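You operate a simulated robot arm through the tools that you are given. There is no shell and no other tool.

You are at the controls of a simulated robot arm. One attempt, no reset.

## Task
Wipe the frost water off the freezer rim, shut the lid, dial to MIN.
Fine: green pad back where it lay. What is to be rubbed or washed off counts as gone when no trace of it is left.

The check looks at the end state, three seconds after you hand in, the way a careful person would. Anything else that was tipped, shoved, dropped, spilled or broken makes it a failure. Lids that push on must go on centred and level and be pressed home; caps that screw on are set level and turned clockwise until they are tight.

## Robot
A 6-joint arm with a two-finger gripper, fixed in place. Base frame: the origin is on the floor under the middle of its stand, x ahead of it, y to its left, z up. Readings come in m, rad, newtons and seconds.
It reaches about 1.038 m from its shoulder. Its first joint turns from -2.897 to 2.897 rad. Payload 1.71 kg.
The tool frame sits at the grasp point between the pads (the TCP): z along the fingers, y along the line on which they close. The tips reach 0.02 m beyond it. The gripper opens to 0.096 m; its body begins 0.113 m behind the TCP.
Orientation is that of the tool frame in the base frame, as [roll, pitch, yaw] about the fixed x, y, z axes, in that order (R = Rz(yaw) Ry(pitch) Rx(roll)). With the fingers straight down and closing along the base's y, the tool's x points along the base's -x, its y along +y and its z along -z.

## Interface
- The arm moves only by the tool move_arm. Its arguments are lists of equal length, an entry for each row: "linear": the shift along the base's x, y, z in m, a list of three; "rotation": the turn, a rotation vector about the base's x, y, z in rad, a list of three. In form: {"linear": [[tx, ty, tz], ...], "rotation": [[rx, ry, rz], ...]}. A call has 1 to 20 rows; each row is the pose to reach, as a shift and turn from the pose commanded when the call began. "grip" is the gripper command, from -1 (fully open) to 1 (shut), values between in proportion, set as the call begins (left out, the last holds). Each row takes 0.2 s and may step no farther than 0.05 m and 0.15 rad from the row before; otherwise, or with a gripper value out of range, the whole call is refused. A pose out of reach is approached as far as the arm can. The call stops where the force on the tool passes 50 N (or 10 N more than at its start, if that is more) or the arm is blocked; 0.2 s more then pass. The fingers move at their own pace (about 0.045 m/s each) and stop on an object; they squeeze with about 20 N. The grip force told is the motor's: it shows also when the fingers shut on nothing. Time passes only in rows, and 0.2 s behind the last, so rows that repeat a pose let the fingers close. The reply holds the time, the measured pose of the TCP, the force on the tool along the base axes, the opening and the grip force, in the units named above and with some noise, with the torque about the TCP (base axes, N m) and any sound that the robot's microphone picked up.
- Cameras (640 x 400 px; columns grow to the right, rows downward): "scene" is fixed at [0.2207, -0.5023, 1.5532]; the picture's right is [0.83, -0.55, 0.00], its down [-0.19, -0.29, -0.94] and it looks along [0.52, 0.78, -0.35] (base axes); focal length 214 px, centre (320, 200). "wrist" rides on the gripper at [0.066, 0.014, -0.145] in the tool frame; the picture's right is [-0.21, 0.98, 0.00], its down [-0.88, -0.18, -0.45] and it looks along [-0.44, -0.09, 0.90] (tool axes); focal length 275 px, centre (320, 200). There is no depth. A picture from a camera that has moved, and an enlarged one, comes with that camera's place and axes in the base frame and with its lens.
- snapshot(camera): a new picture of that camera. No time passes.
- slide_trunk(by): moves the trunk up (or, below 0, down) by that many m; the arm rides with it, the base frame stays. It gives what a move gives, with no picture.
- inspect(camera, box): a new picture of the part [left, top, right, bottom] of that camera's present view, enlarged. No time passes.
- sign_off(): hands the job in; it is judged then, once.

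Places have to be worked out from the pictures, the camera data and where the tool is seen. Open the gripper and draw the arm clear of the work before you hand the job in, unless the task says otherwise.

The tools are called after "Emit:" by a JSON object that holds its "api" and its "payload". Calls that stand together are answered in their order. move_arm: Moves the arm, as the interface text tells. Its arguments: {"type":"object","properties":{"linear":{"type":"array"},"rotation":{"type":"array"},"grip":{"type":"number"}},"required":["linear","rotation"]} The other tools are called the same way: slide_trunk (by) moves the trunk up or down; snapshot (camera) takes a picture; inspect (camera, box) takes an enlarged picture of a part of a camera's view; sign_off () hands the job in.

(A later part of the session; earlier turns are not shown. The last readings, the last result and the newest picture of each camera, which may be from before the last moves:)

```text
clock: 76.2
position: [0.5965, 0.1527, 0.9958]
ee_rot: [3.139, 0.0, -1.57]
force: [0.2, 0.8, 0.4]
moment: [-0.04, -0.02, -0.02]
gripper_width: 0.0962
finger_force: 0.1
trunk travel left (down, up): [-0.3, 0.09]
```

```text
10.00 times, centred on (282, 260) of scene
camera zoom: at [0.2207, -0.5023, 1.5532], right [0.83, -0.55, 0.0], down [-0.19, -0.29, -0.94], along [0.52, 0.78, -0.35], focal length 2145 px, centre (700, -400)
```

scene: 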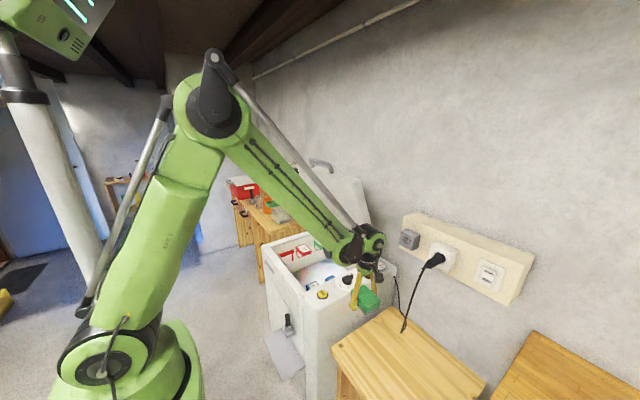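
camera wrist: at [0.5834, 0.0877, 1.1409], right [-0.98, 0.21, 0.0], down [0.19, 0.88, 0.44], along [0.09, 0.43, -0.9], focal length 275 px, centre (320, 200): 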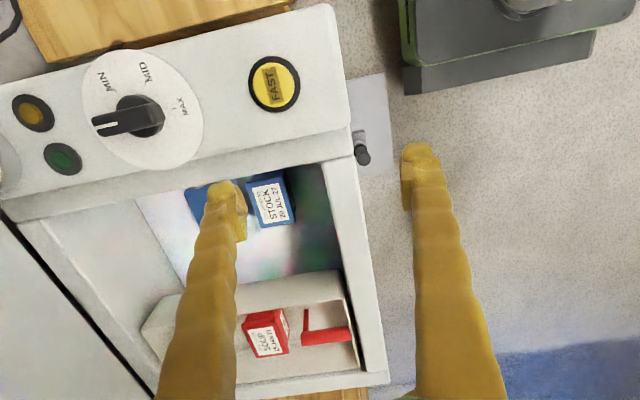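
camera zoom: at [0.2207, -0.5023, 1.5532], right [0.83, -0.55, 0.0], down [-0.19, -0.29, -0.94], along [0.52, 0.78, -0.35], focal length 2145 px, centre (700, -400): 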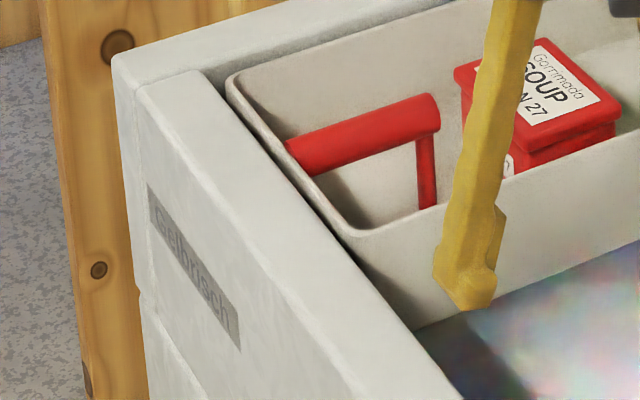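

The rim is clean everywhere. Next the lid: I turn the gripper back and climb to a spot in front of the lid, so I can then tilt and look at it squarely.

Emit:
{"api": "move_arm", "payload": {"linear": [[-0.0123, 0.0148, 0.017], [-0.0245, 0.0295, 0.034], [-0.0368, 0.0443, 0.051], [-0.049, 0.059, 0.068], [-0.0613, 0.0738, 0.085], [-0.0735, 0.0885, 0.102], [-0.0858, 0.1033, 0.119], [-0.098, 0.118, 0.136], [-0.1103, 0.1328, 0.153], [-0.1225, 0.1475, 0.17], [-0.1348, 0.1623, 0.187], [-0.147, 0.177, 0.204], [-0.147, 0.177, 0.204]], "rotation": [[0, 0, -0.131], [0, 0, -0.262], [0, 0, -0.393], [0, 0, -0.524], [0, 0, -0.654], [0, 0, -0.785], [0, 0, -0.916], [0, 0, -1.047], [0, 0, -1.178], [0, 0, -1.309], [0, 0, -1.44], [0, 0, -1.5708], [0, 0, -1.5708]], "grip": 1}}

Emit:
{"api": "move_arm", "payload": {"linear": [[0, 0, 0], [0, 0, 0], [0, 0, 0], [0, 0, 0], [0, 0, 0], [0, 0, 0], [0, 0, 0]], "rotation": [[0, -0.13, 0], [0, -0.26, 0], [0, -0.39, 0], [0, -0.52, 0], [0, -0.65, 0], [0, -0.785, 0], [0, -0.785, 0]]}}

Emit:
{"api": "snapshot", "payload": {"camera": "wrist"}}

Emit:
{"api": "snapshot", "payload": {"camera": "scene"}}

```text
clock: 79.0
position: [0.4508, 0.3298, 1.1993]
ee_rot: [3.139, -0.001, 3.139]
force: [0.3, 0.5, -0.3]
moment: [-0.01, -0.02, 0.01]
gripper_width: 0.0002
finger_force: 20.0
trunk travel left (down, up): [-0.3, 0.09]
```

```text
clock: 80.6
position: [0.4497, 0.3283, 1.1999]
ee_rot: [3.139, 0.785, 3.141]
force: [0.2, -0.6, 0.0]
moment: [0.0, -0.01, 0.02]
gripper_width: 0.0001
finger_force: 20.1
trunk travel left (down, up): [-0.3, 0.09]
```

```text
taken
camera wrist: at [0.3022, 0.3427, 1.2567], right [0.15, 0.98, 0.15], down [0.3, -0.19, 0.93], along [0.94, -0.09, -0.33], focal length 275 px, centre (320, 200)
```

wrist: 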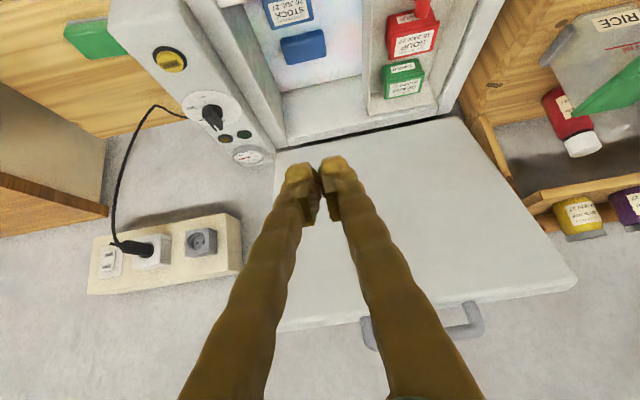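

```text
taken
```

scene: 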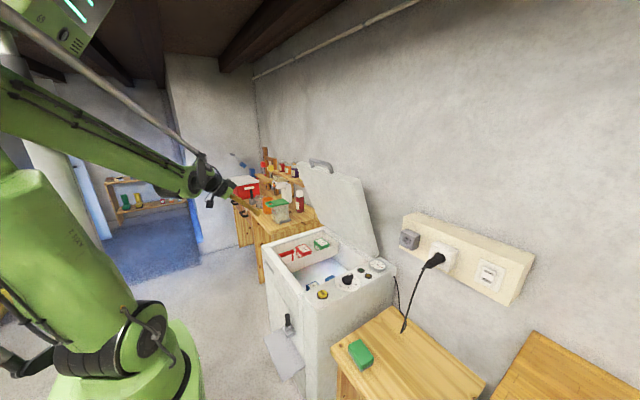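

The picture is upside-down but shows the lid's underside, hinge gap and handle well. I enlarge the handle and edges in both cameras to triangulate them.

Emit:
{"api": "inspect", "payload": {"camera": "wrist", "box": [340, 260, 600, 400]}}

Emit:
{"api": "inspect", "payload": {"camera": "scene", "box": [290, 145, 380, 215]}}

Emit:
{"api": "inspect", "payload": {"camera": "scene", "box": [330, 220, 400, 290]}}

Emit:
{"api": "inspect", "payload": {"camera": "wrist", "box": [230, 80, 490, 260]}}

```text
2.46 times, centred on (470, 330) of wrist
camera zoom: at [0.3022, 0.3427, 1.2567], right [0.15, 0.98, 0.15], down [0.3, -0.19, 0.93], along [0.94, -0.09, -0.33], focal length 678 px, centre (-49, -120)
```

zoom: 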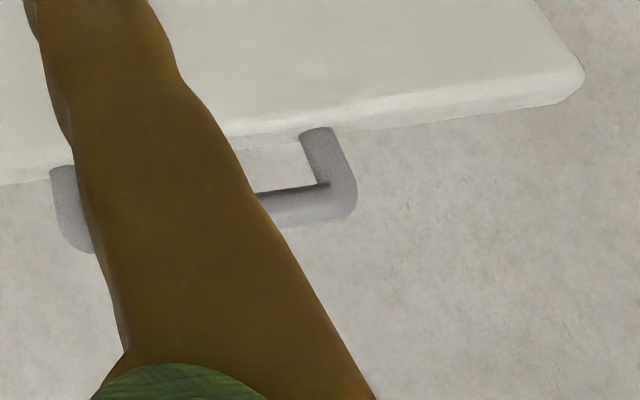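

```text
5.71 times, centred on (335, 180) of scene
camera zoom: at [0.2207, -0.5023, 1.5532], right [0.83, -0.55, 0.0], down [-0.19, -0.29, -0.94], along [0.52, 0.78, -0.35], focal length 1226 px, centre (234, 314)
```

zoom: 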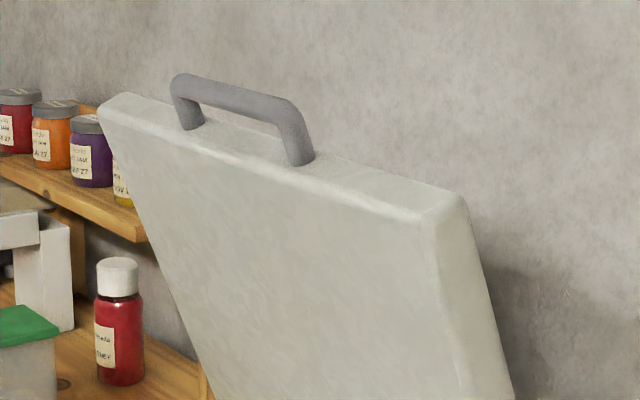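

```text
5.71 times, centred on (365, 255) of scene
camera zoom: at [0.2207, -0.5023, 1.5532], right [0.83, -0.55, 0.0], down [-0.19, -0.29, -0.94], along [0.52, 0.78, -0.35], focal length 1226 px, centre (63, -114)
```

zoom: 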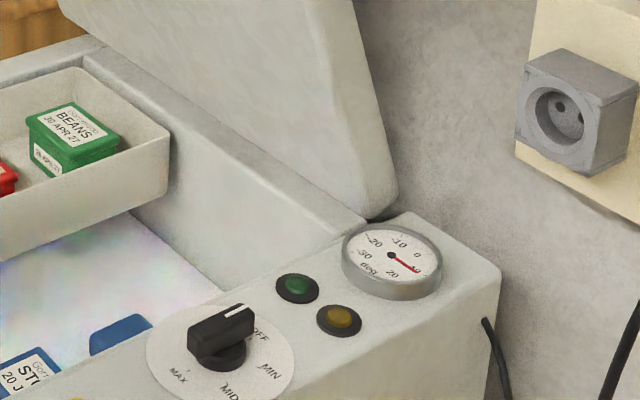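

```text
2.22 times, centred on (360, 170) of wrist
camera zoom: at [0.3022, 0.3427, 1.2567], right [0.15, 0.98, 0.15], down [0.3, -0.19, 0.93], along [0.94, -0.09, -0.33], focal length 612 px, centre (231, 267)
```

zoom: 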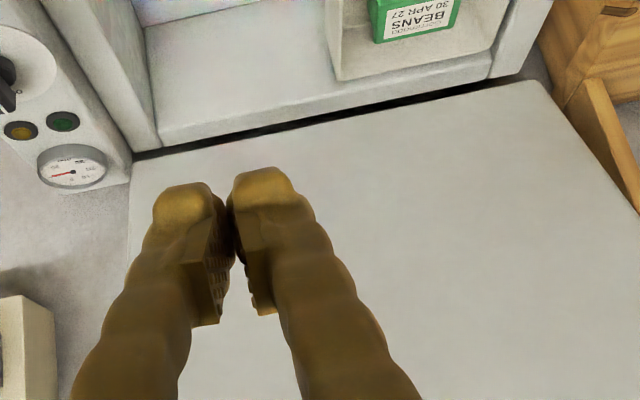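

The handle is a U-bar on the lid's free edge: bar ≈(0.833, y 0.34–0.52, z 1.345), hinge near (1.04, 0.81), lid at ≈68°. I will grip the bar with the tool tilted 45° so the lid is guided down under control; now I roll the gripper to close across the bar and move to a standoff.

Emit:
{"api": "move_arm", "payload": {"linear": [[0.02, 0.008, 0.021], [0.04, 0.016, 0.042], [0.06, 0.025, 0.063], [0.08, 0.033, 0.084], [0.1, 0.041, 0.105], [0.12, 0.05, 0.126], [0.14, 0.058, 0.147], [0.16, 0.066, 0.168], [0.18, 0.075, 0.189], [0.2, 0.083, 0.21], [0.22, 0.091, 0.231], [0.24, 0.1, 0.25], [0.24, 0.1, 0.25]], "rotation": [[-0.0926, 0, 0.0926], [-0.1851, 0, 0.1851], [-0.2777, 0, 0.2777], [-0.3702, 0, 0.3702], [-0.4628, 0, 0.4628], [-0.5554, 0, 0.5554], [-0.6479, 0, 0.6479], [-0.7405, 0, 0.7405], [-0.833, 0, 0.833], [-0.9256, 0, 0.9256], [-1.0182, 0, 1.0182], [-1.1107, 0, 1.1107], [-1.1107, 0, 1.1107]], "grip": -1}}

Emit:
{"api": "snapshot", "payload": {"camera": "wrist"}}

Emit:
{"api": "snapshot", "payload": {"camera": "scene"}}

```text
clock: 83.4
position: [0.6936, 0.4303, 1.4522]
ee_rot: [-2.358, 0.0, -1.57]
force: [0.6, -0.2, 0.8]
moment: [-0.01, -0.05, 0.0]
gripper_width: 0.0961
finger_force: 0.1
trunk travel left (down, up): [-0.3, 0.09]
```

```text
taken
camera wrist: at [0.5821, 0.3649, 1.5453], right [-0.69, 0.2, -0.69], down [-0.18, 0.88, 0.44], along [0.7, 0.44, -0.57], focal length 275 px, centre (320, 200)
```

wrist: 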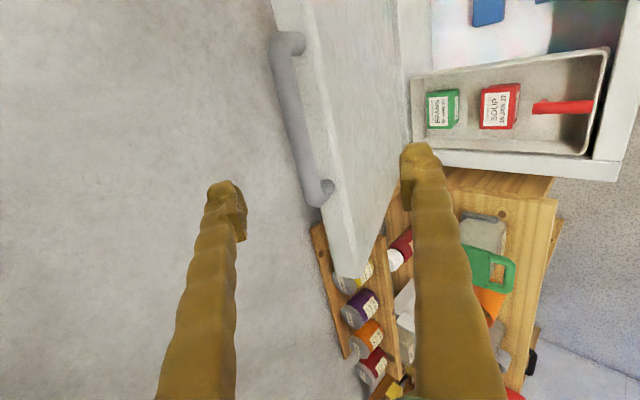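

```text
taken
```

scene: 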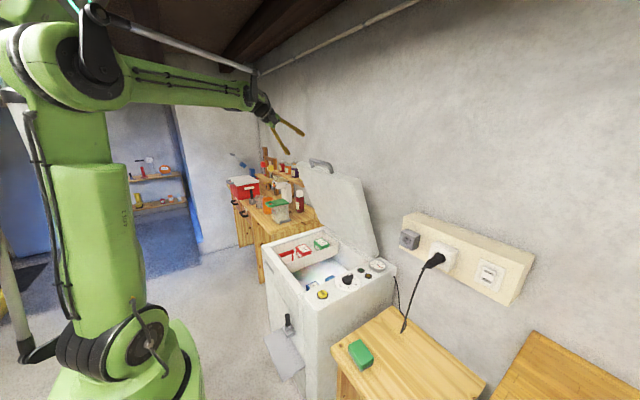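

The bar runs between the two finger tracks in the wrist view. I enlarge it in both cameras to fix its position for the approach.

Emit:
{"api": "inspect", "payload": {"camera": "wrist", "box": [220, 20, 400, 240]}}

Emit:
{"api": "inspect", "payload": {"camera": "scene", "box": [240, 90, 360, 190]}}

```text
1.82 times, centred on (310, 130) of wrist
camera zoom: at [0.5821, 0.3649, 1.5453], right [-0.69, 0.2, -0.69], down [-0.18, 0.88, 0.44], along [0.7, 0.44, -0.57], focal length 500 px, centre (338, 327)
```

zoom: 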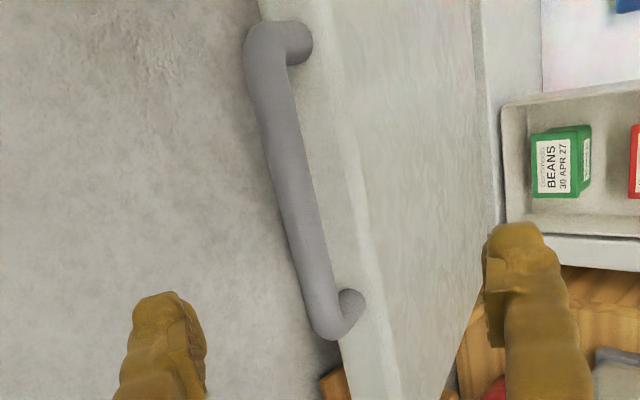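

```text
4.00 times, centred on (300, 140) of scene
camera zoom: at [0.2207, -0.5023, 1.5532], right [0.83, -0.55, 0.0], down [-0.19, -0.29, -0.94], along [0.52, 0.78, -0.35], focal length 858 px, centre (400, 440)
```

zoom: 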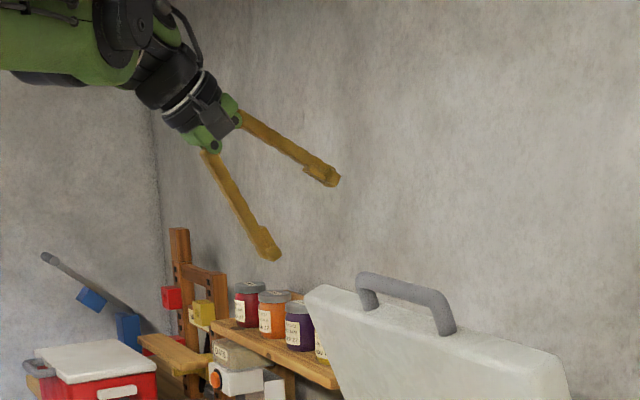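

Bar fixed at x≈0.840, z≈1.343, y 0.343–0.521, radius ≈0.011. I move onto the approach line and stop about 5 cm short to check that it sits midway between the fingers.

Emit:
{"api": "move_arm", "payload": {"linear": [[0.024, 0, -0.011], [0.048, 0, -0.023], [0.0714, 0, -0.034], [0.09, 0, -0.053], [0.107, 0, -0.07], [0.107, 0, -0.07]], "rotation": [[0, 0, 0], [0, 0, 0], [0, 0, 0], [0, 0, 0], [0, 0, 0], [0, 0, 0]]}}

Emit:
{"api": "snapshot", "payload": {"camera": "wrist"}}

Emit:
{"api": "inspect", "payload": {"camera": "scene", "box": [250, 110, 370, 210]}}

```text
clock: 84.8
position: [0.8011, 0.4283, 1.3812]
ee_rot: [-2.357, -0.001, -1.57]
force: [0.3, -0.2, 0.3]
moment: [-0.01, 0.01, 0.01]
gripper_width: 0.096
finger_force: 0.0
trunk travel left (down, up): [-0.3, 0.09]
```

```text
taken
camera wrist: at [0.6895, 0.3634, 1.4744], right [-0.69, 0.21, -0.69], down [-0.18, 0.88, 0.45], along [0.7, 0.44, -0.57], focal length 275 px, centre (320, 200)
```

wrist: 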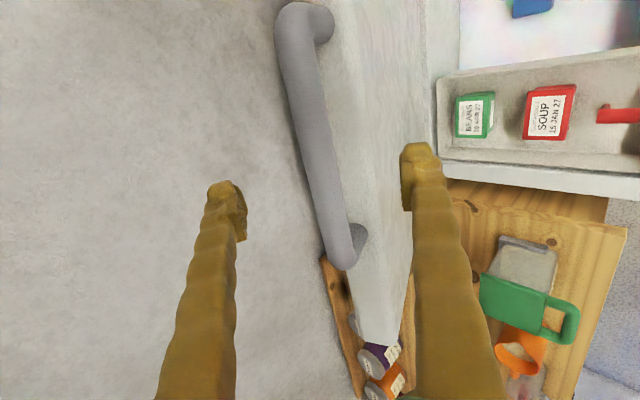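

```text
4.00 times, centred on (310, 160) of scene
camera zoom: at [0.2207, -0.5023, 1.5532], right [0.83, -0.55, 0.0], down [-0.19, -0.29, -0.94], along [0.52, 0.78, -0.35], focal length 858 px, centre (360, 360)
```

zoom: 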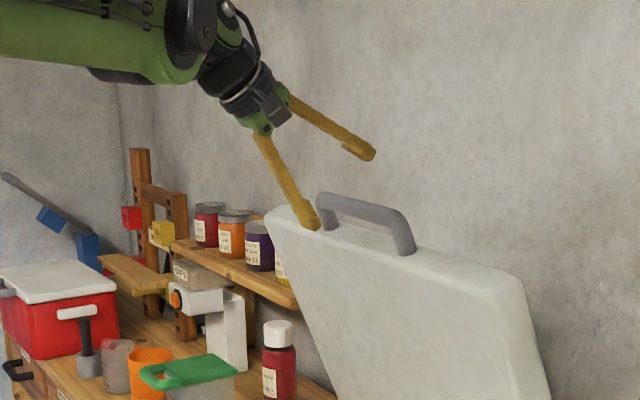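

The bar lies midway between the open fingers. I advance the last ~5 cm along the tool axis.

Emit:
{"api": "move_arm", "payload": {"linear": [[0.01, 0, -0.01], [0.02, 0, -0.02], [0.028, 0, -0.028], [0.034, 0, -0.034], [0.034, 0, -0.034]], "rotation": [[0, 0, 0], [0, 0, 0], [0, 0, 0], [0, 0, 0], [0, 0, 0]]}}

Emit:
{"api": "snapshot", "payload": {"camera": "wrist"}}

Emit:
{"api": "inspect", "payload": {"camera": "scene", "box": [280, 140, 360, 210]}}

```text
clock: 86.0
position: [0.8309, 0.4309, 1.3474]
ee_rot: [-2.356, 0.0, -1.572]
force: [-0.2, -0.4, 0.3]
moment: [0.0, 0.03, 0.01]
gripper_width: 0.096
finger_force: 0.1
trunk travel left (down, up): [-0.3, 0.09]
```

```text
taken
camera wrist: at [0.7204, 0.3644, 1.4404], right [-0.69, 0.21, -0.69], down [-0.18, 0.88, 0.45], along [0.7, 0.44, -0.57], focal length 275 px, centre (320, 200)
```

wrist: 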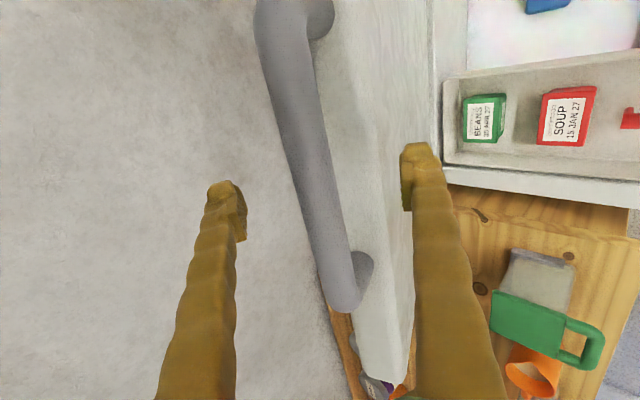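

```text
5.71 times, centred on (320, 175) of scene
camera zoom: at [0.2207, -0.5023, 1.5532], right [0.83, -0.55, 0.0], down [-0.19, -0.29, -0.94], along [0.52, 0.78, -0.35], focal length 1226 px, centre (320, 343)
```

zoom: 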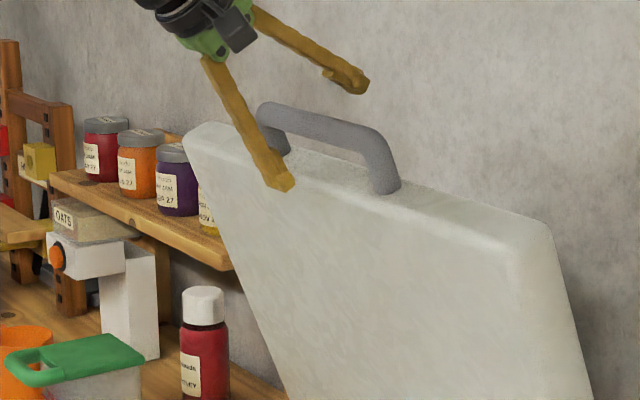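

The bar is centred laterally and about 9 mm beyond the TCP. I advance 4 mm more and close on it.

Emit:
{"api": "move_arm", "payload": {"linear": [[0.003, 0, -0.003], [0.003, 0, -0.003]], "rotation": [[0, 0, 0], [0, 0, 0]]}}

Emit:
{"api": "move_arm", "payload": {"linear": [[0, 0, 0], [0, 0, 0], [0, 0, 0], [0, 0, 0], [0, 0, 0], [0, 0, 0]], "rotation": [[0, 0, 0], [0, 0, 0], [0, 0, 0], [0, 0, 0], [0, 0, 0], [0, 0, 0]], "grip": 1}}

Emit:
{"api": "snapshot", "payload": {"camera": "wrist"}}

Emit:
{"api": "inspect", "payload": {"camera": "scene", "box": [280, 140, 360, 210]}}

```text
clock: 86.6
position: [0.8349, 0.4299, 1.3444]
ee_rot: [-2.357, 0.0, -1.571]
force: [-0.2, 0.2, 0.5]
moment: [-0.01, -0.02, 0.01]
gripper_width: 0.0963
finger_force: 0.0
trunk travel left (down, up): [-0.3, 0.09]
```

```text
clock: 88.0
position: [0.8348, 0.4302, 1.3435]
ee_rot: [-2.358, 0.001, -1.571]
force: [-0.3, 0.0, 1.3]
moment: [0.06, 0.02, -0.09]
gripper_width: 0.0197
finger_force: 34.7
trunk travel left (down, up): [-0.3, 0.09]
```

```text
taken
camera wrist: at [0.7238, 0.3637, 1.4375], right [-0.69, 0.21, -0.69], down [-0.18, 0.88, 0.45], along [0.7, 0.44, -0.57], focal length 275 px, centre (320, 200)
```

wrist: 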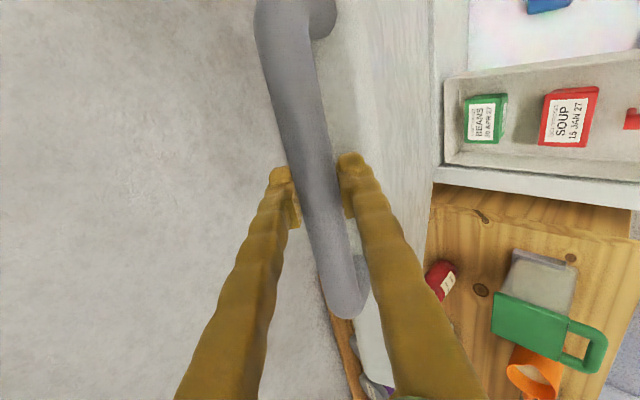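

```text
5.71 times, centred on (320, 175) of scene
camera zoom: at [0.2207, -0.5023, 1.5532], right [0.83, -0.55, 0.0], down [-0.19, -0.29, -0.94], along [0.52, 0.78, -0.35], focal length 1226 px, centre (320, 343)
```

zoom: 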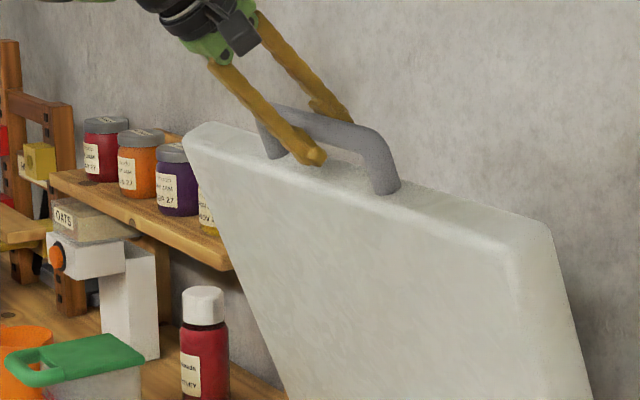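

The bar is held (opening 0.0197, 35 N). With the hinge estimated at (1.04, 0.81) the bar's radius is ≈0.566; I swing it a first 3° along that arc and read the forces.

Emit:
{"api": "move_arm", "payload": {"linear": [[-0.009, 0, -0.0036], [-0.018, 0, -0.0073], [-0.0274, 0, -0.0111], [-0.0274, 0, -0.0111]], "rotation": [[0, 0, 0], [0, 0, 0], [0, 0, 0], [0, 0, 0]]}}

```text
clock: 89.0
position: [0.8092, 0.4294, 1.3309]
ee_rot: [-2.359, 0.002, -1.569]
force: [0.7, -7.4, 0.1]
moment: [0.08, 0.0, -0.04]
gripper_width: 0.0198
finger_force: 35.0
trunk travel left (down, up): [-0.3, 0.09]
```

The lid moved easily with almost no in-plane force, so the arc fits. I continue down the arc to about 50°.

Emit:
{"api": "move_arm", "payload": {"linear": [[-0.0197, 0, -0.0092], [-0.0373, 0, -0.0181], [-0.0546, 0, -0.0277], [-0.0715, 0, -0.0379], [-0.0881, 0, -0.0487], [-0.1043, 0, -0.06], [-0.1201, 0, -0.0719], [-0.1354, 0, -0.0843], [-0.1354, 0, -0.0843]], "rotation": [[0, 0, 0], [0, 0, 0], [0, 0, 0], [0, 0, 0], [0, 0, 0], [0, 0, 0], [0, 0, 0], [0, 0, 0], [0, 0, 0]]}}

Emit:
{"api": "snapshot", "payload": {"camera": "scene"}}

Emit:
{"api": "snapshot", "payload": {"camera": "wrist"}}

```text
clock: 91.0
position: [0.6744, 0.4286, 1.2458]
ee_rot: [-2.361, 0.0, -1.572]
force: [32.8, -14.5, -31.9]
moment: [-0.1, -0.03, -0.07]
gripper_width: 0.0203
finger_force: 35.4
trunk travel left (down, up): [-0.3, 0.09]
```

```text
taken
```

scene: 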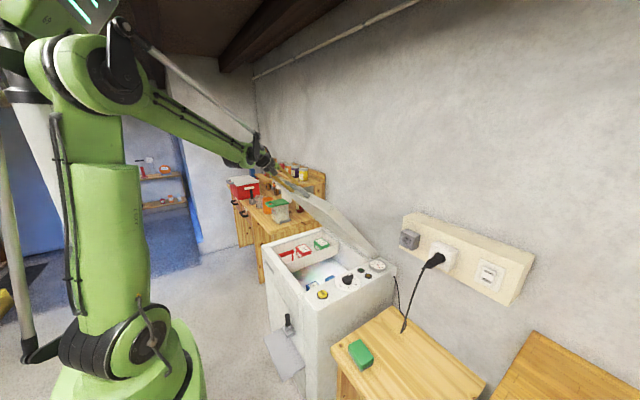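

```text
taken
camera wrist: at [0.5641, 0.3633, 1.3392], right [-0.69, 0.21, -0.69], down [-0.18, 0.88, 0.45], along [0.7, 0.43, -0.57], focal length 275 px, centre (320, 200)
```

wrist: 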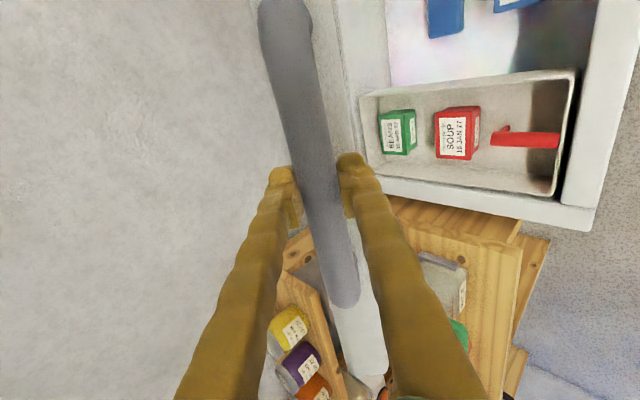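

The lid now pulls the tool inward along the lid (≈45 N radial, tangential small), so my arc is slightly too wide. I relax 3 mm toward the hinge and read again.

Emit:
{"api": "move_arm", "payload": {"linear": [[0.0019, 0, -0.0023], [0.0019, 0, -0.0023]], "rotation": [[0, 0, 0], [0, 0, 0]]}}

```text
clock: 91.6
position: [0.6749, 0.4281, 1.2445]
ee_rot: [-2.36, 0.001, -1.57]
force: [16.0, -17.5, -14.0]
moment: [-0.24, 0.0, -0.14]
gripper_width: 0.02
finger_force: 35.1
trunk travel left (down, up): [-0.3, 0.09]
```

Halved to ~21 N; there is also 17 N sideways in -y. I relax another 2.7 mm radially and 3 mm in -y.

Emit:
{"api": "move_arm", "payload": {"linear": [[0.0009, -0.0015, -0.001], [0.0017, -0.003, -0.002], [0.0017, -0.003, -0.002]], "rotation": [[0, 0, 0], [0, 0, 0], [0, 0, 0]]}}

```text
clock: 92.4
position: [0.6728, 0.4285, 1.2439]
ee_rot: [-2.357, 0.002, -1.567]
force: [-3.7, 13.7, 6.4]
moment: [0.68, -0.06, 0.63]
gripper_width: 0.0202
finger_force: 35.2
trunk travel left (down, up): [-0.3, 0.09]
```

Forces are small again now. Refitting the arc from the neutral points gives an effective centre ≈(1.045, 0.82); I continue in shorter segments with checks.

Emit:
{"api": "move_arm", "payload": {"linear": [[-0.0149, 0.0013, -0.0134], [-0.029, 0.0013, -0.0272], [-0.0426, 0.0013, -0.0414], [-0.0557, 0.0013, -0.0561], [-0.0557, 0.0013, -0.0561]], "rotation": [[0, 0, 0], [0, 0, 0], [0, 0, 0], [0, 0, 0], [0, 0, 0]]}}

```text
clock: 93.6
position: [0.6223, 0.4287, 1.1849]
ee_rot: [-2.362, 0.0, -1.571]
force: [32.7, 12.3, -23.2]
moment: [0.19, -0.02, 0.2]
gripper_width: 0.0204
finger_force: 34.7
trunk travel left (down, up): [-0.3, 0.09]
```

Again ~40 N pulling inward, sideways tolerable. I check how the bar sits in the fingers and the lid's angle before refining the arc.

Emit:
{"api": "inspect", "payload": {"camera": "scene", "box": [240, 150, 400, 290]}}

Emit:
{"api": "snapshot", "payload": {"camera": "wrist"}}

```text
2.86 times, centred on (320, 220) of scene
camera zoom: at [0.2207, -0.5023, 1.5532], right [0.83, -0.55, 0.0], down [-0.19, -0.29, -0.94], along [0.52, 0.78, -0.35], focal length 613 px, centre (320, 143)
```

zoom: 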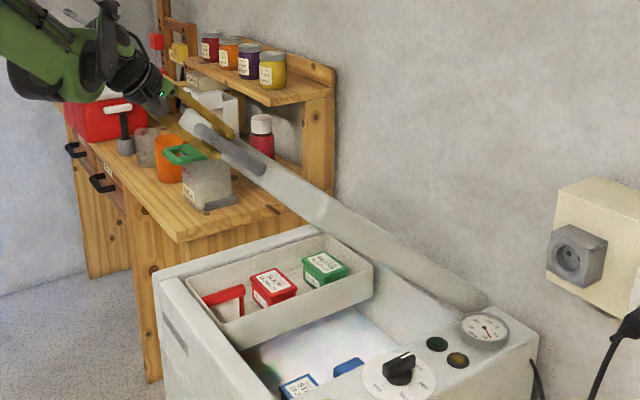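

```text
taken
camera wrist: at [0.5109, 0.3629, 1.2794], right [-0.69, 0.21, -0.69], down [-0.18, 0.88, 0.45], along [0.7, 0.43, -0.57], focal length 275 px, centre (320, 200)
```

wrist: 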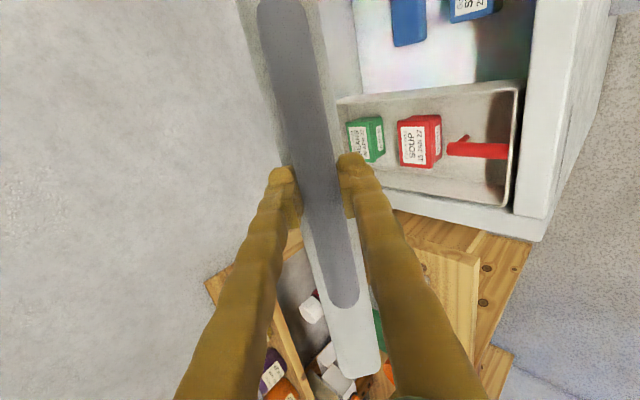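

From the picture the lid is now at ≈39.5°; together with the start pose this puts the hinge at ≈(1.037, 0.843) and the bar radius at ≈0.533, which fits all points. I follow this corrected arc down to about 31°.

Emit:
{"api": "move_arm", "payload": {"linear": [[0.0043, 0.001, -0.0021], [-0.0098, 0.001, -0.02], [-0.0207, 0.001, -0.0351], [-0.0311, 0.001, -0.0505], [-0.041, 0.001, -0.0663], [-0.041, 0.001, -0.0663]], "rotation": [[0, 0, 0], [0, 0, 0], [0, 0, 0], [0, 0, 0], [0, 0, 0], [0, 0, 0]]}}

```text
clock: 95.0
position: [0.5799, 0.4279, 1.1195]
ee_rot: [-2.36, 0.0, -1.574]
force: [19.6, -1.7, -10.0]
moment: [-0.14, -0.05, 0.06]
gripper_width: 0.0207
finger_force: 34.9
trunk travel left (down, up): [-0.3, 0.09]
```

Only ~22 N inward now. I keep following, with the local arc bent slightly more inward according to the readings, down to z≈1.057.

Emit:
{"api": "move_arm", "payload": {"linear": [[0.003, 0, -0.004], [-0.0044, 0, -0.0172], [-0.0119, 0, -0.0327], [-0.0189, 0, -0.0484], [-0.0254, 0, -0.0643], [-0.0254, 0, -0.0643]], "rotation": [[0, 0, 0], [0, 0, 0], [0, 0, 0], [0, 0, 0], [0, 0, 0], [0, 0, 0]]}}

```text
clock: 96.4
position: [0.5509, 0.4282, 1.0565]
ee_rot: [-2.357, 0.001, -1.571]
force: [-19.1, 8.5, 6.9]
moment: [0.05, 0.02, 0.19]
gripper_width: 0.0199
finger_force: 35.5
trunk travel left (down, up): [-0.3, 0.09]
```

Slightly over-corrected (20 N outward), so the radius is ≈0.528 about (1.033, 0.847); the lid is at ≈23°. I continue to about 15°.

Emit:
{"api": "move_arm", "payload": {"linear": [[-0.0093, 0, -0.0175], [-0.0157, 0, -0.0348], [-0.0215, 0, -0.0523], [-0.0267, 0, -0.07], [-0.0267, 0, -0.07]], "rotation": [[0, 0, 0], [0, 0, 0], [0, 0, 0], [0, 0, 0], [0, 0, 0]]}}

Emit:
{"api": "inspect", "payload": {"camera": "scene", "box": [240, 170, 400, 310]}}

Emit:
{"api": "snapshot", "payload": {"camera": "wrist"}}

```text
clock: 97.6
position: [0.528, 0.4271, 0.989]
ee_rot: [-2.357, -0.001, -1.573]
force: [17.6, -13.2, -4.9]
moment: [-0.63, -0.13, -0.29]
gripper_width: 0.0199
finger_force: 35.0
trunk travel left (down, up): [-0.3, 0.09]
```

```text
2.86 times, centred on (320, 240) of scene
camera zoom: at [0.2207, -0.5023, 1.5532], right [0.83, -0.55, 0.0], down [-0.19, -0.29, -0.94], along [0.52, 0.78, -0.35], focal length 613 px, centre (320, 86)
```

zoom: 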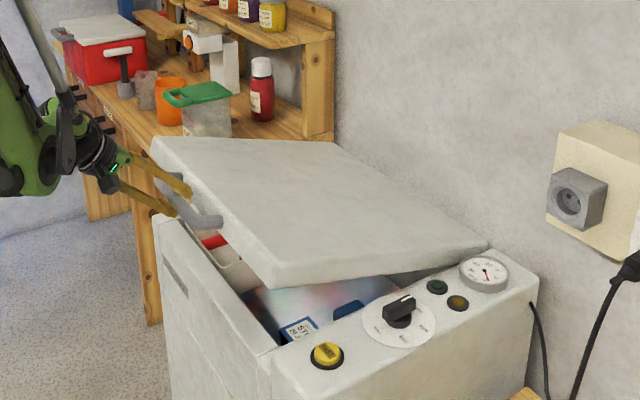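

```text
taken
camera wrist: at [0.4169, 0.3627, 1.0821], right [-0.69, 0.21, -0.69], down [-0.18, 0.88, 0.45], along [0.7, 0.43, -0.57], focal length 275 px, centre (320, 200)
```

wrist: 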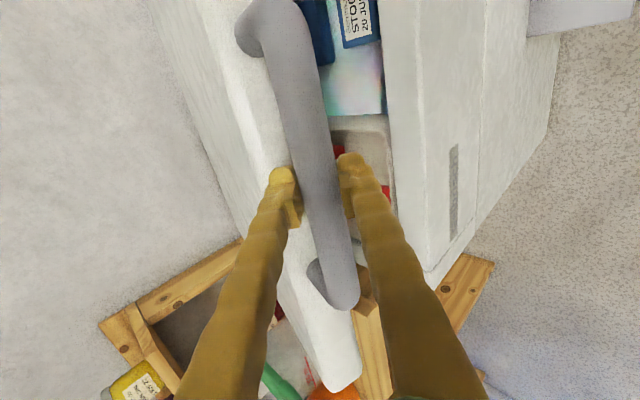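

The lid is at ≈16° and tracking well; the fingers have room between bar and lid edge. I continue down to about 8°.

Emit:
{"api": "move_arm", "payload": {"linear": [[0.001, -0.001, -0.0161], [-0.003, -0.001, -0.0339], [-0.0065, -0.001, -0.0519], [-0.0095, -0.001, -0.07], [-0.0095, -0.001, -0.07]], "rotation": [[0, 0, 0], [0, 0, 0], [0, 0, 0], [0, 0, 0], [0, 0, 0]]}}

Emit:
{"api": "snapshot", "payload": {"camera": "wrist"}}

Emit:
{"api": "inspect", "payload": {"camera": "scene", "box": [240, 200, 400, 310]}}

```text
clock: 98.8
position: [0.5169, 0.427, 0.918]
ee_rot: [-2.359, 0.002, -1.57]
force: [-21.4, 3.1, -0.3]
moment: [0.12, 0.18, 0.28]
gripper_width: 0.0203
finger_force: 34.6
trunk travel left (down, up): [-0.3, 0.09]
```

```text
taken
camera wrist: at [0.4052, 0.3623, 1.0109], right [-0.69, 0.21, -0.69], down [-0.18, 0.88, 0.45], along [0.7, 0.44, -0.57], focal length 275 px, centre (320, 200)
```

wrist: 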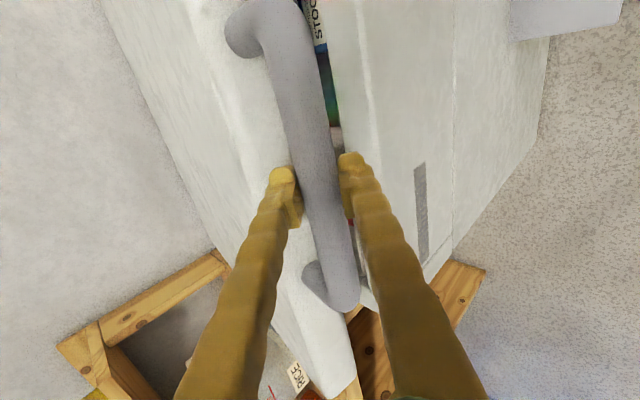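

```text
3.64 times, centred on (320, 255) of scene
camera zoom: at [0.2207, -0.5023, 1.5532], right [0.83, -0.55, 0.0], down [-0.19, -0.29, -0.94], along [0.52, 0.78, -0.35], focal length 780 px, centre (320, 0)
```

zoom: 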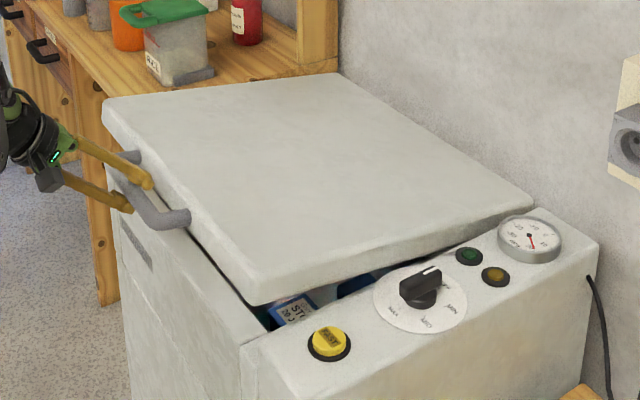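

The lid is at ≈8°, going in squarely beside the panel, nothing in the way. I relax 2 mm outward and continue to ≈4°.

Emit:
{"api": "move_arm", "payload": {"linear": [[-0.0035, 0, -0.009], [-0.0044, 0, -0.018], [-0.0052, 0, -0.0272], [-0.0059, 0, -0.0363], [-0.0059, 0, -0.0363]], "rotation": [[0, 0, 0], [0, 0, 0], [0, 0, 0], [0, 0, 0], [0, 0, 0]]}}

Emit:
{"api": "inspect", "payload": {"camera": "scene", "box": [250, 210, 400, 310]}}

Emit:
{"api": "snapshot", "payload": {"camera": "wrist"}}

```text
clock: 100.0
position: [0.5131, 0.4271, 0.8858]
ee_rot: [-2.363, -0.002, -1.575]
force: [14.9, -26.5, -2.5]
moment: [-0.62, -0.04, -0.49]
gripper_width: 0.0203
finger_force: 35.4
out of reach, approached as far as the arm can: row 4, 5
trunk travel left (down, up): [-0.3, 0.09]
```

```text
4.00 times, centred on (325, 260) of scene
camera zoom: at [0.2207, -0.5023, 1.5532], right [0.83, -0.55, 0.0], down [-0.19, -0.29, -0.94], along [0.52, 0.78, -0.35], focal length 858 px, centre (300, -40)
```

zoom: 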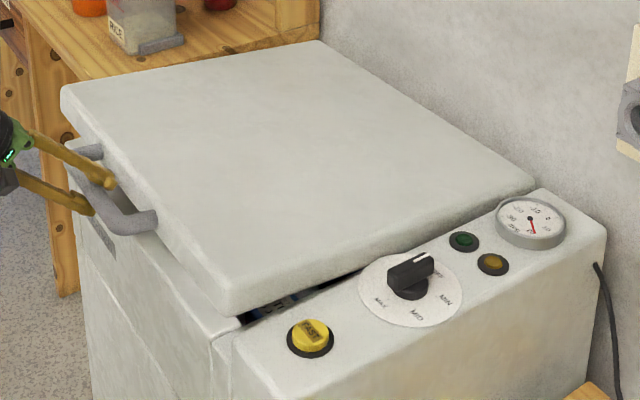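

```text
taken
camera wrist: at [0.402, 0.3631, 0.9804], right [-0.69, 0.21, -0.69], down [-0.18, 0.88, 0.44], along [0.7, 0.43, -0.57], focal length 275 px, centre (320, 200)
```

wrist: 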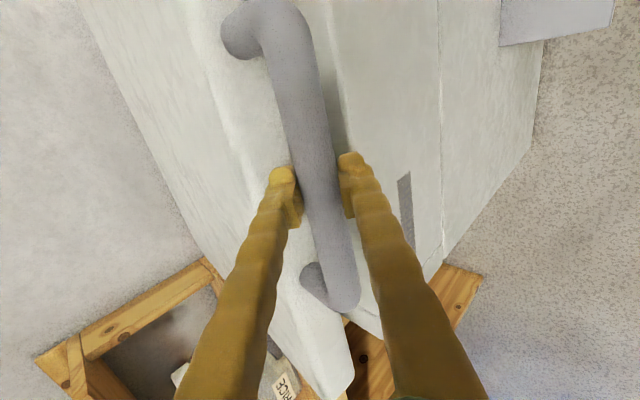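

The arm is at a joint limit here, with the lid front still ~3 cm open. I loosen the grip slightly, keeping the bar caged, to see whether the lid holds itself or rests on the lower finger.

Emit:
{"api": "move_arm", "payload": {"linear": [[0, -0.001, 0.001], [0, -0.001, 0.001], [0, -0.001, 0.001]], "rotation": [[0, 0, 0], [0, 0, 0], [0, 0, 0]], "grip": 0.35}}

Emit:
{"api": "snapshot", "payload": {"camera": "wrist"}}

Emit:
{"api": "inspect", "payload": {"camera": "scene", "box": [250, 210, 400, 310]}}

```text
clock: 100.8
position: [0.5131, 0.4293, 0.8872]
ee_rot: [-2.359, -0.002, -1.574]
force: [-0.2, -0.2, -0.2]
moment: [-0.01, 0.01, -0.01]
gripper_width: 0.0311
finger_force: 0.1
trunk travel left (down, up): [-0.3, 0.09]
```

```text
taken
camera wrist: at [0.402, 0.3643, 0.981], right [-0.69, 0.21, -0.69], down [-0.18, 0.88, 0.45], along [0.7, 0.43, -0.57], focal length 275 px, centre (320, 200)
```

wrist: 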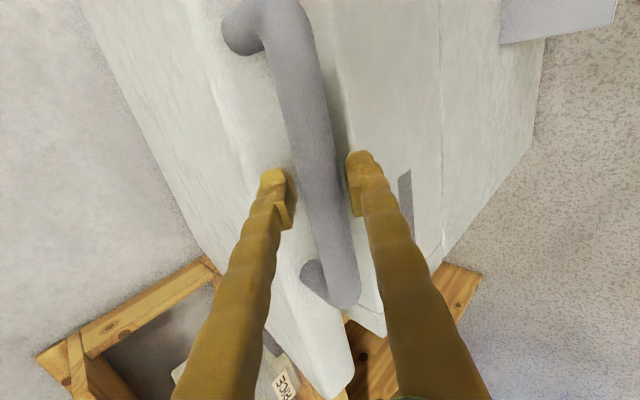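

```text
4.00 times, centred on (325, 260) of scene
camera zoom: at [0.2207, -0.5023, 1.5532], right [0.83, -0.55, 0.0], down [-0.19, -0.29, -0.94], along [0.52, 0.78, -0.35], focal length 858 px, centre (300, -40)
```

zoom: 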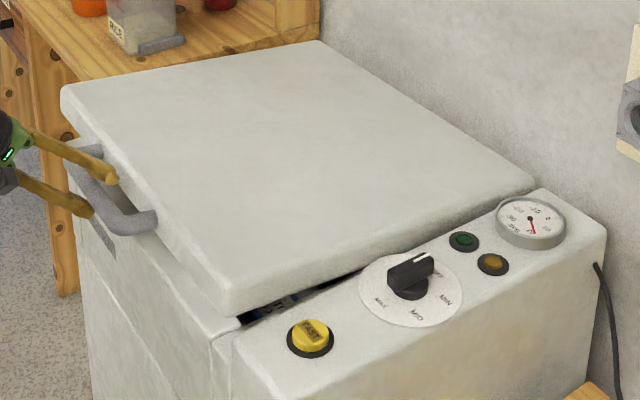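

The lid holds itself with no load on the fingers. I open fully and withdraw along the finger direction, then rise.

Emit:
{"api": "move_arm", "payload": {"linear": [[0, 0, 0], [0, 0, 0], [-0.014, 0, 0.014], [-0.028, 0, 0.028], [-0.045, 0, 0.045], [-0.045, 0, 0.045]], "rotation": [[0, 0, 0], [0, 0, 0], [0, 0, 0], [0, 0, 0], [0, 0, 0], [0, 0, 0]], "grip": -1}}

Emit:
{"api": "snapshot", "payload": {"camera": "wrist"}}

Emit:
{"api": "inspect", "payload": {"camera": "scene", "box": [240, 200, 400, 310]}}

```text
clock: 102.2
position: [0.4683, 0.432, 0.9337]
ee_rot: [-2.359, 0.001, -1.572]
force: [0.2, 0.1, 1.1]
moment: [0.01, -0.01, -0.04]
gripper_width: 0.0958
finger_force: 0.0
trunk travel left (down, up): [-0.3, 0.09]
```

```text
taken
camera wrist: at [0.3564, 0.366, 1.0264], right [-0.69, 0.21, -0.69], down [-0.18, 0.88, 0.45], along [0.7, 0.44, -0.57], focal length 275 px, centre (320, 200)
```

wrist: 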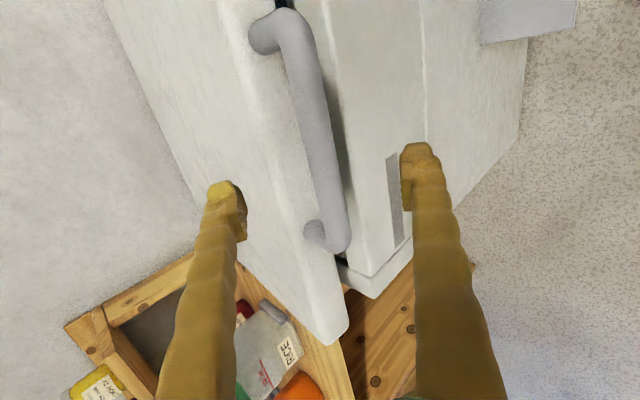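

```text
3.64 times, centred on (320, 255) of scene
camera zoom: at [0.2207, -0.5023, 1.5532], right [0.83, -0.55, 0.0], down [-0.19, -0.29, -0.94], along [0.52, 0.78, -0.35], focal length 780 px, centre (320, 0)
```

zoom: 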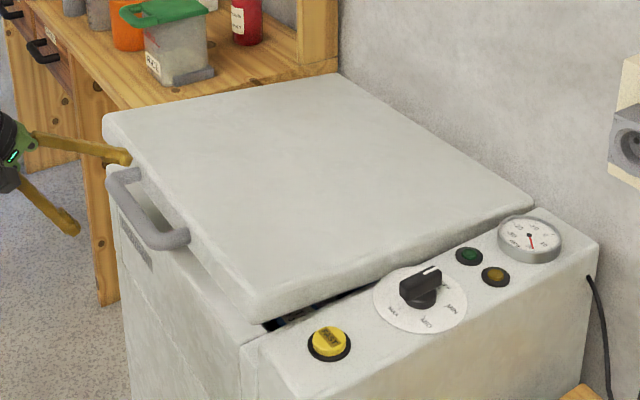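

The gripper is clear of the handle and the lid stays put. I rise, bring the tool back to vertical with fingers closed, and position over the lid's front centre for pressing.

Emit:
{"api": "move_arm", "payload": {"linear": [[0, 0, 0.04], [0, 0, 0.08], [0.01, -0.003, 0.12], [0.03, -0.006, 0.15], [0.055, -0.01, 0.17], [0.08, -0.015, 0.17], [0.105, -0.018, 0.17], [0.132, -0.022, 0.17], [0.132, -0.022, 0.17]], "rotation": [[0, 0, 0], [0, 0.1, 0], [0, 0.2, 0], [0, 0.33, 0], [0, 0.46, 0], [0, 0.6, 0], [0, 0.72, 0], [0, 0.785, 0], [0, 0.785, 0]], "grip": 1}}

Emit:
{"api": "snapshot", "payload": {"camera": "wrist"}}

Emit:
{"api": "snapshot", "payload": {"camera": "scene"}}

```text
clock: 104.2
position: [0.6007, 0.406, 1.1015]
ee_rot: [3.138, 0.0, -1.571]
force: [-0.9, 0.9, -0.1]
moment: [0.03, 0.05, -0.01]
gripper_width: 0.0
finger_force: 20.2
trunk travel left (down, up): [-0.3, 0.09]
```

```text
taken
camera wrist: at [0.5893, 0.3403, 1.2468], right [-0.98, 0.21, 0.0], down [0.19, 0.88, 0.44], along [0.09, 0.44, -0.9], focal length 275 px, centre (320, 200)
```

wrist: 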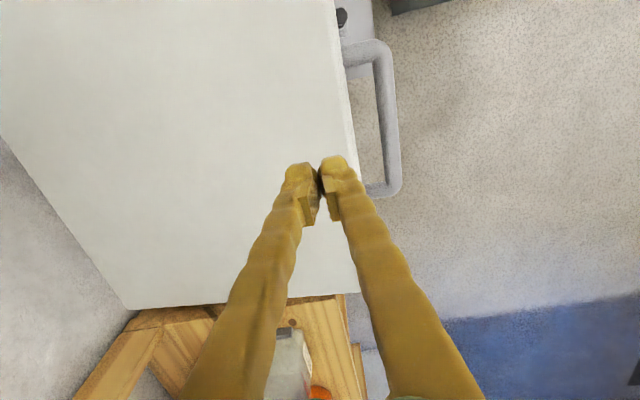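

```text
taken
```

scene: 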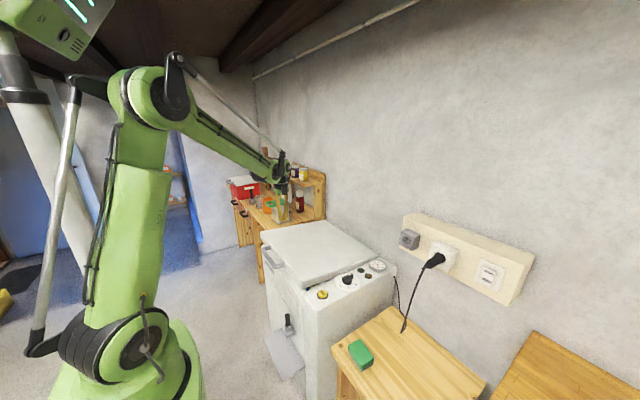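

The tool is vertical above the lid's front. I lower it to just above the lid and then press down in small steps.

Emit:
{"api": "move_arm", "payload": {"linear": [[0, 0, -0.04], [0, 0, -0.08], [0, 0, -0.12], [0, 0, -0.15], [0, 0, -0.16], [0, 0, -0.165], [0, 0, -0.17], [0, 0, -0.175]], "rotation": [[0, 0, 0], [0, 0, 0], [0, 0, 0], [0, 0, 0], [0, 0, 0], [0, 0, 0], [0, 0, 0], [0, 0, 0]]}}

```text
clock: 106.0
position: [0.5996, 0.4088, 0.9256]
ee_rot: [3.141, 0.0, -1.568]
force: [0.7, -0.1, -0.9]
moment: [0.0, 0.01, 0.01]
gripper_width: 0.0
finger_force: 19.9
trunk travel left (down, up): [-0.3, 0.09]
```

No contact yet at z=0.926. I keep lowering in 4 mm rows.

Emit:
{"api": "move_arm", "payload": {"linear": [[0, 0, -0.004], [0, 0, -0.008], [0, 0, -0.012], [0, 0, -0.016], [0, 0, -0.02], [0, 0, -0.02]], "rotation": [[0, 0, 0], [0, 0, 0], [0, 0, 0], [0, 0, 0], [0, 0, 0], [0, 0, 0]]}}

Emit:
{"api": "inspect", "payload": {"camera": "scene", "box": [250, 210, 400, 310]}}

```text
clock: 107.4
position: [0.5989, 0.4084, 0.9073]
ee_rot: [3.14, 0.0, -1.57]
force: [0.0, -0.7, 0.7]
moment: [-0.01, 0.0, 0.02]
gripper_width: 0.0
finger_force: 19.8
trunk travel left (down, up): [-0.3, 0.09]
```

```text
4.00 times, centred on (325, 260) of scene
camera zoom: at [0.2207, -0.5023, 1.5532], right [0.83, -0.55, 0.0], down [-0.19, -0.29, -0.94], along [0.52, 0.78, -0.35], focal length 858 px, centre (300, -40)
```

zoom: 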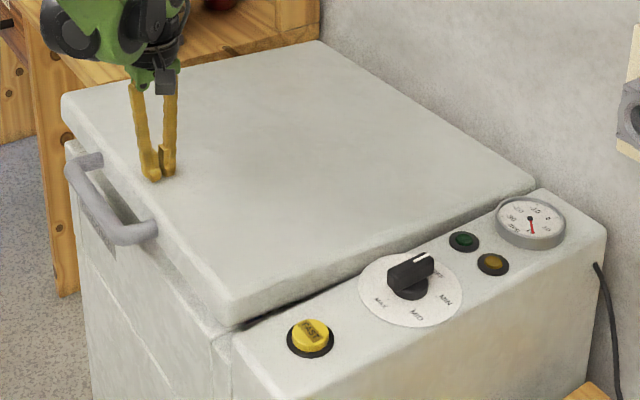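

The tips rest on the lid and it follows with hardly any force. I keep pressing down in 3 mm rows until it seats.

Emit:
{"api": "move_arm", "payload": {"linear": [[0, 0, -0.003], [0, 0, -0.006], [0, 0, -0.009], [0, 0, -0.012], [0, 0, -0.015], [0, 0, -0.015]], "rotation": [[0, 0, 0], [0, 0, 0], [0, 0, 0], [0, 0, 0], [0, 0, 0], [0, 0, 0]]}}

```text
clock: 108.8
position: [0.6005, 0.4093, 0.8915]
ee_rot: [3.14, 0.001, -1.571]
force: [0.6, -0.7, 1.0]
moment: [-0.03, 0.01, 0.0]
gripper_width: 0.0
finger_force: 20.0
trunk travel left (down, up): [-0.3, 0.09]
```

Still following freely at z=0.8915. Further down in 3 mm rows.

Emit:
{"api": "move_arm", "payload": {"linear": [[0, 0, -0.003], [0, 0, -0.006], [0, 0, -0.009], [0, 0, -0.012], [0, 0, -0.012]], "rotation": [[0, 0, 0], [0, 0, 0], [0, 0, 0], [0, 0, 0], [0, 0, 0]]}}

Emit:
{"api": "inspect", "payload": {"camera": "scene", "box": [250, 210, 400, 310]}}

```text
clock: 110.0
position: [0.5991, 0.4081, 0.8801]
ee_rot: [3.14, 0.0, -1.572]
force: [0.7, 0.1, 1.0]
moment: [-0.01, -0.03, 0.0]
gripper_width: 0.0
finger_force: 20.2
trunk travel left (down, up): [-0.3, 0.09]
```

```text
4.00 times, centred on (325, 260) of scene
camera zoom: at [0.2207, -0.5023, 1.5532], right [0.83, -0.55, 0.0], down [-0.19, -0.29, -0.94], along [0.52, 0.78, -0.35], focal length 858 px, centre (300, -40)
```

zoom: 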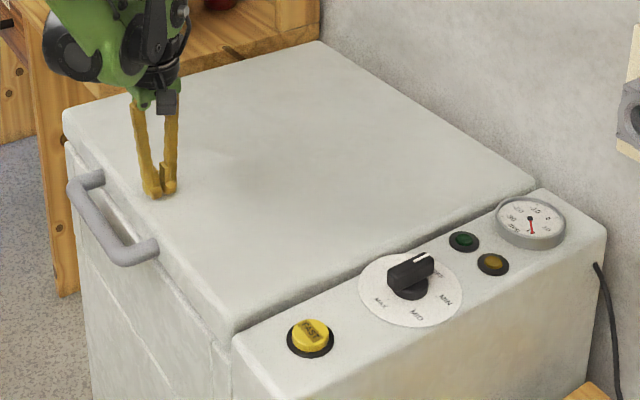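

The lid is nearly flush now, with only a thin gap left at the front. I press on in 2 mm rows until the force rises.

Emit:
{"api": "move_arm", "payload": {"linear": [[0, 0, -0.002], [0, 0, -0.004], [0, 0, -0.006], [0, 0, -0.008], [0, 0, -0.01], [0, 0, -0.01]], "rotation": [[0, 0, 0], [0, 0, 0], [0, 0, 0], [0, 0, 0], [0, 0, 0], [0, 0, 0]]}}

```text
clock: 111.4
position: [0.5985, 0.408, 0.8714]
ee_rot: [-3.141, 0.001, -1.57]
force: [1.2, 0.5, 17.8]
moment: [0.02, -0.06, 0.01]
gripper_width: 0.0061
finger_force: 29.5
trunk travel left (down, up): [-0.3, 0.09]
```

Force rises to 18 N at z=0.871: the lid has met its seat. I press a bit more to bring it home.

Emit:
{"api": "move_arm", "payload": {"linear": [[0, 0, -0.001], [0, 0, -0.002], [0, 0, -0.003], [0, 0, -0.003]], "rotation": [[0, 0, 0], [0, 0, 0], [0, 0, 0], [0, 0, 0]]}}

Emit:
{"api": "inspect", "payload": {"camera": "scene", "box": [250, 210, 400, 310]}}

```text
clock: 112.0
position: [0.5868, 0.4097, 0.8782]
ee_rot: [-3.126, -0.001, -1.572]
force: [-1.8, -0.1, 0.3]
moment: [0.03, -0.06, -0.03]
gripper_width: 0.0
finger_force: 29.3
trunk travel left (down, up): [-0.3, 0.09]
stopped in row 2: the force on the tool passed its limit at 55 N (the readings are from after the stop); the commanded pose is now the measured one
```

```text
4.00 times, centred on (325, 260) of scene
camera zoom: at [0.2207, -0.5023, 1.5532], right [0.83, -0.55, 0.0], down [-0.19, -0.29, -0.94], along [0.52, 0.78, -0.35], focal length 858 px, centre (300, -40)
```

zoom: 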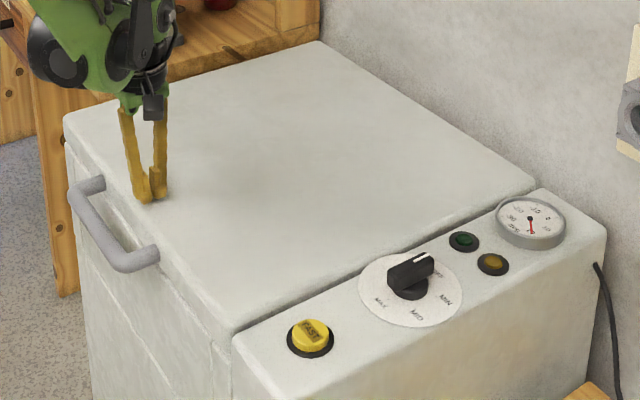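

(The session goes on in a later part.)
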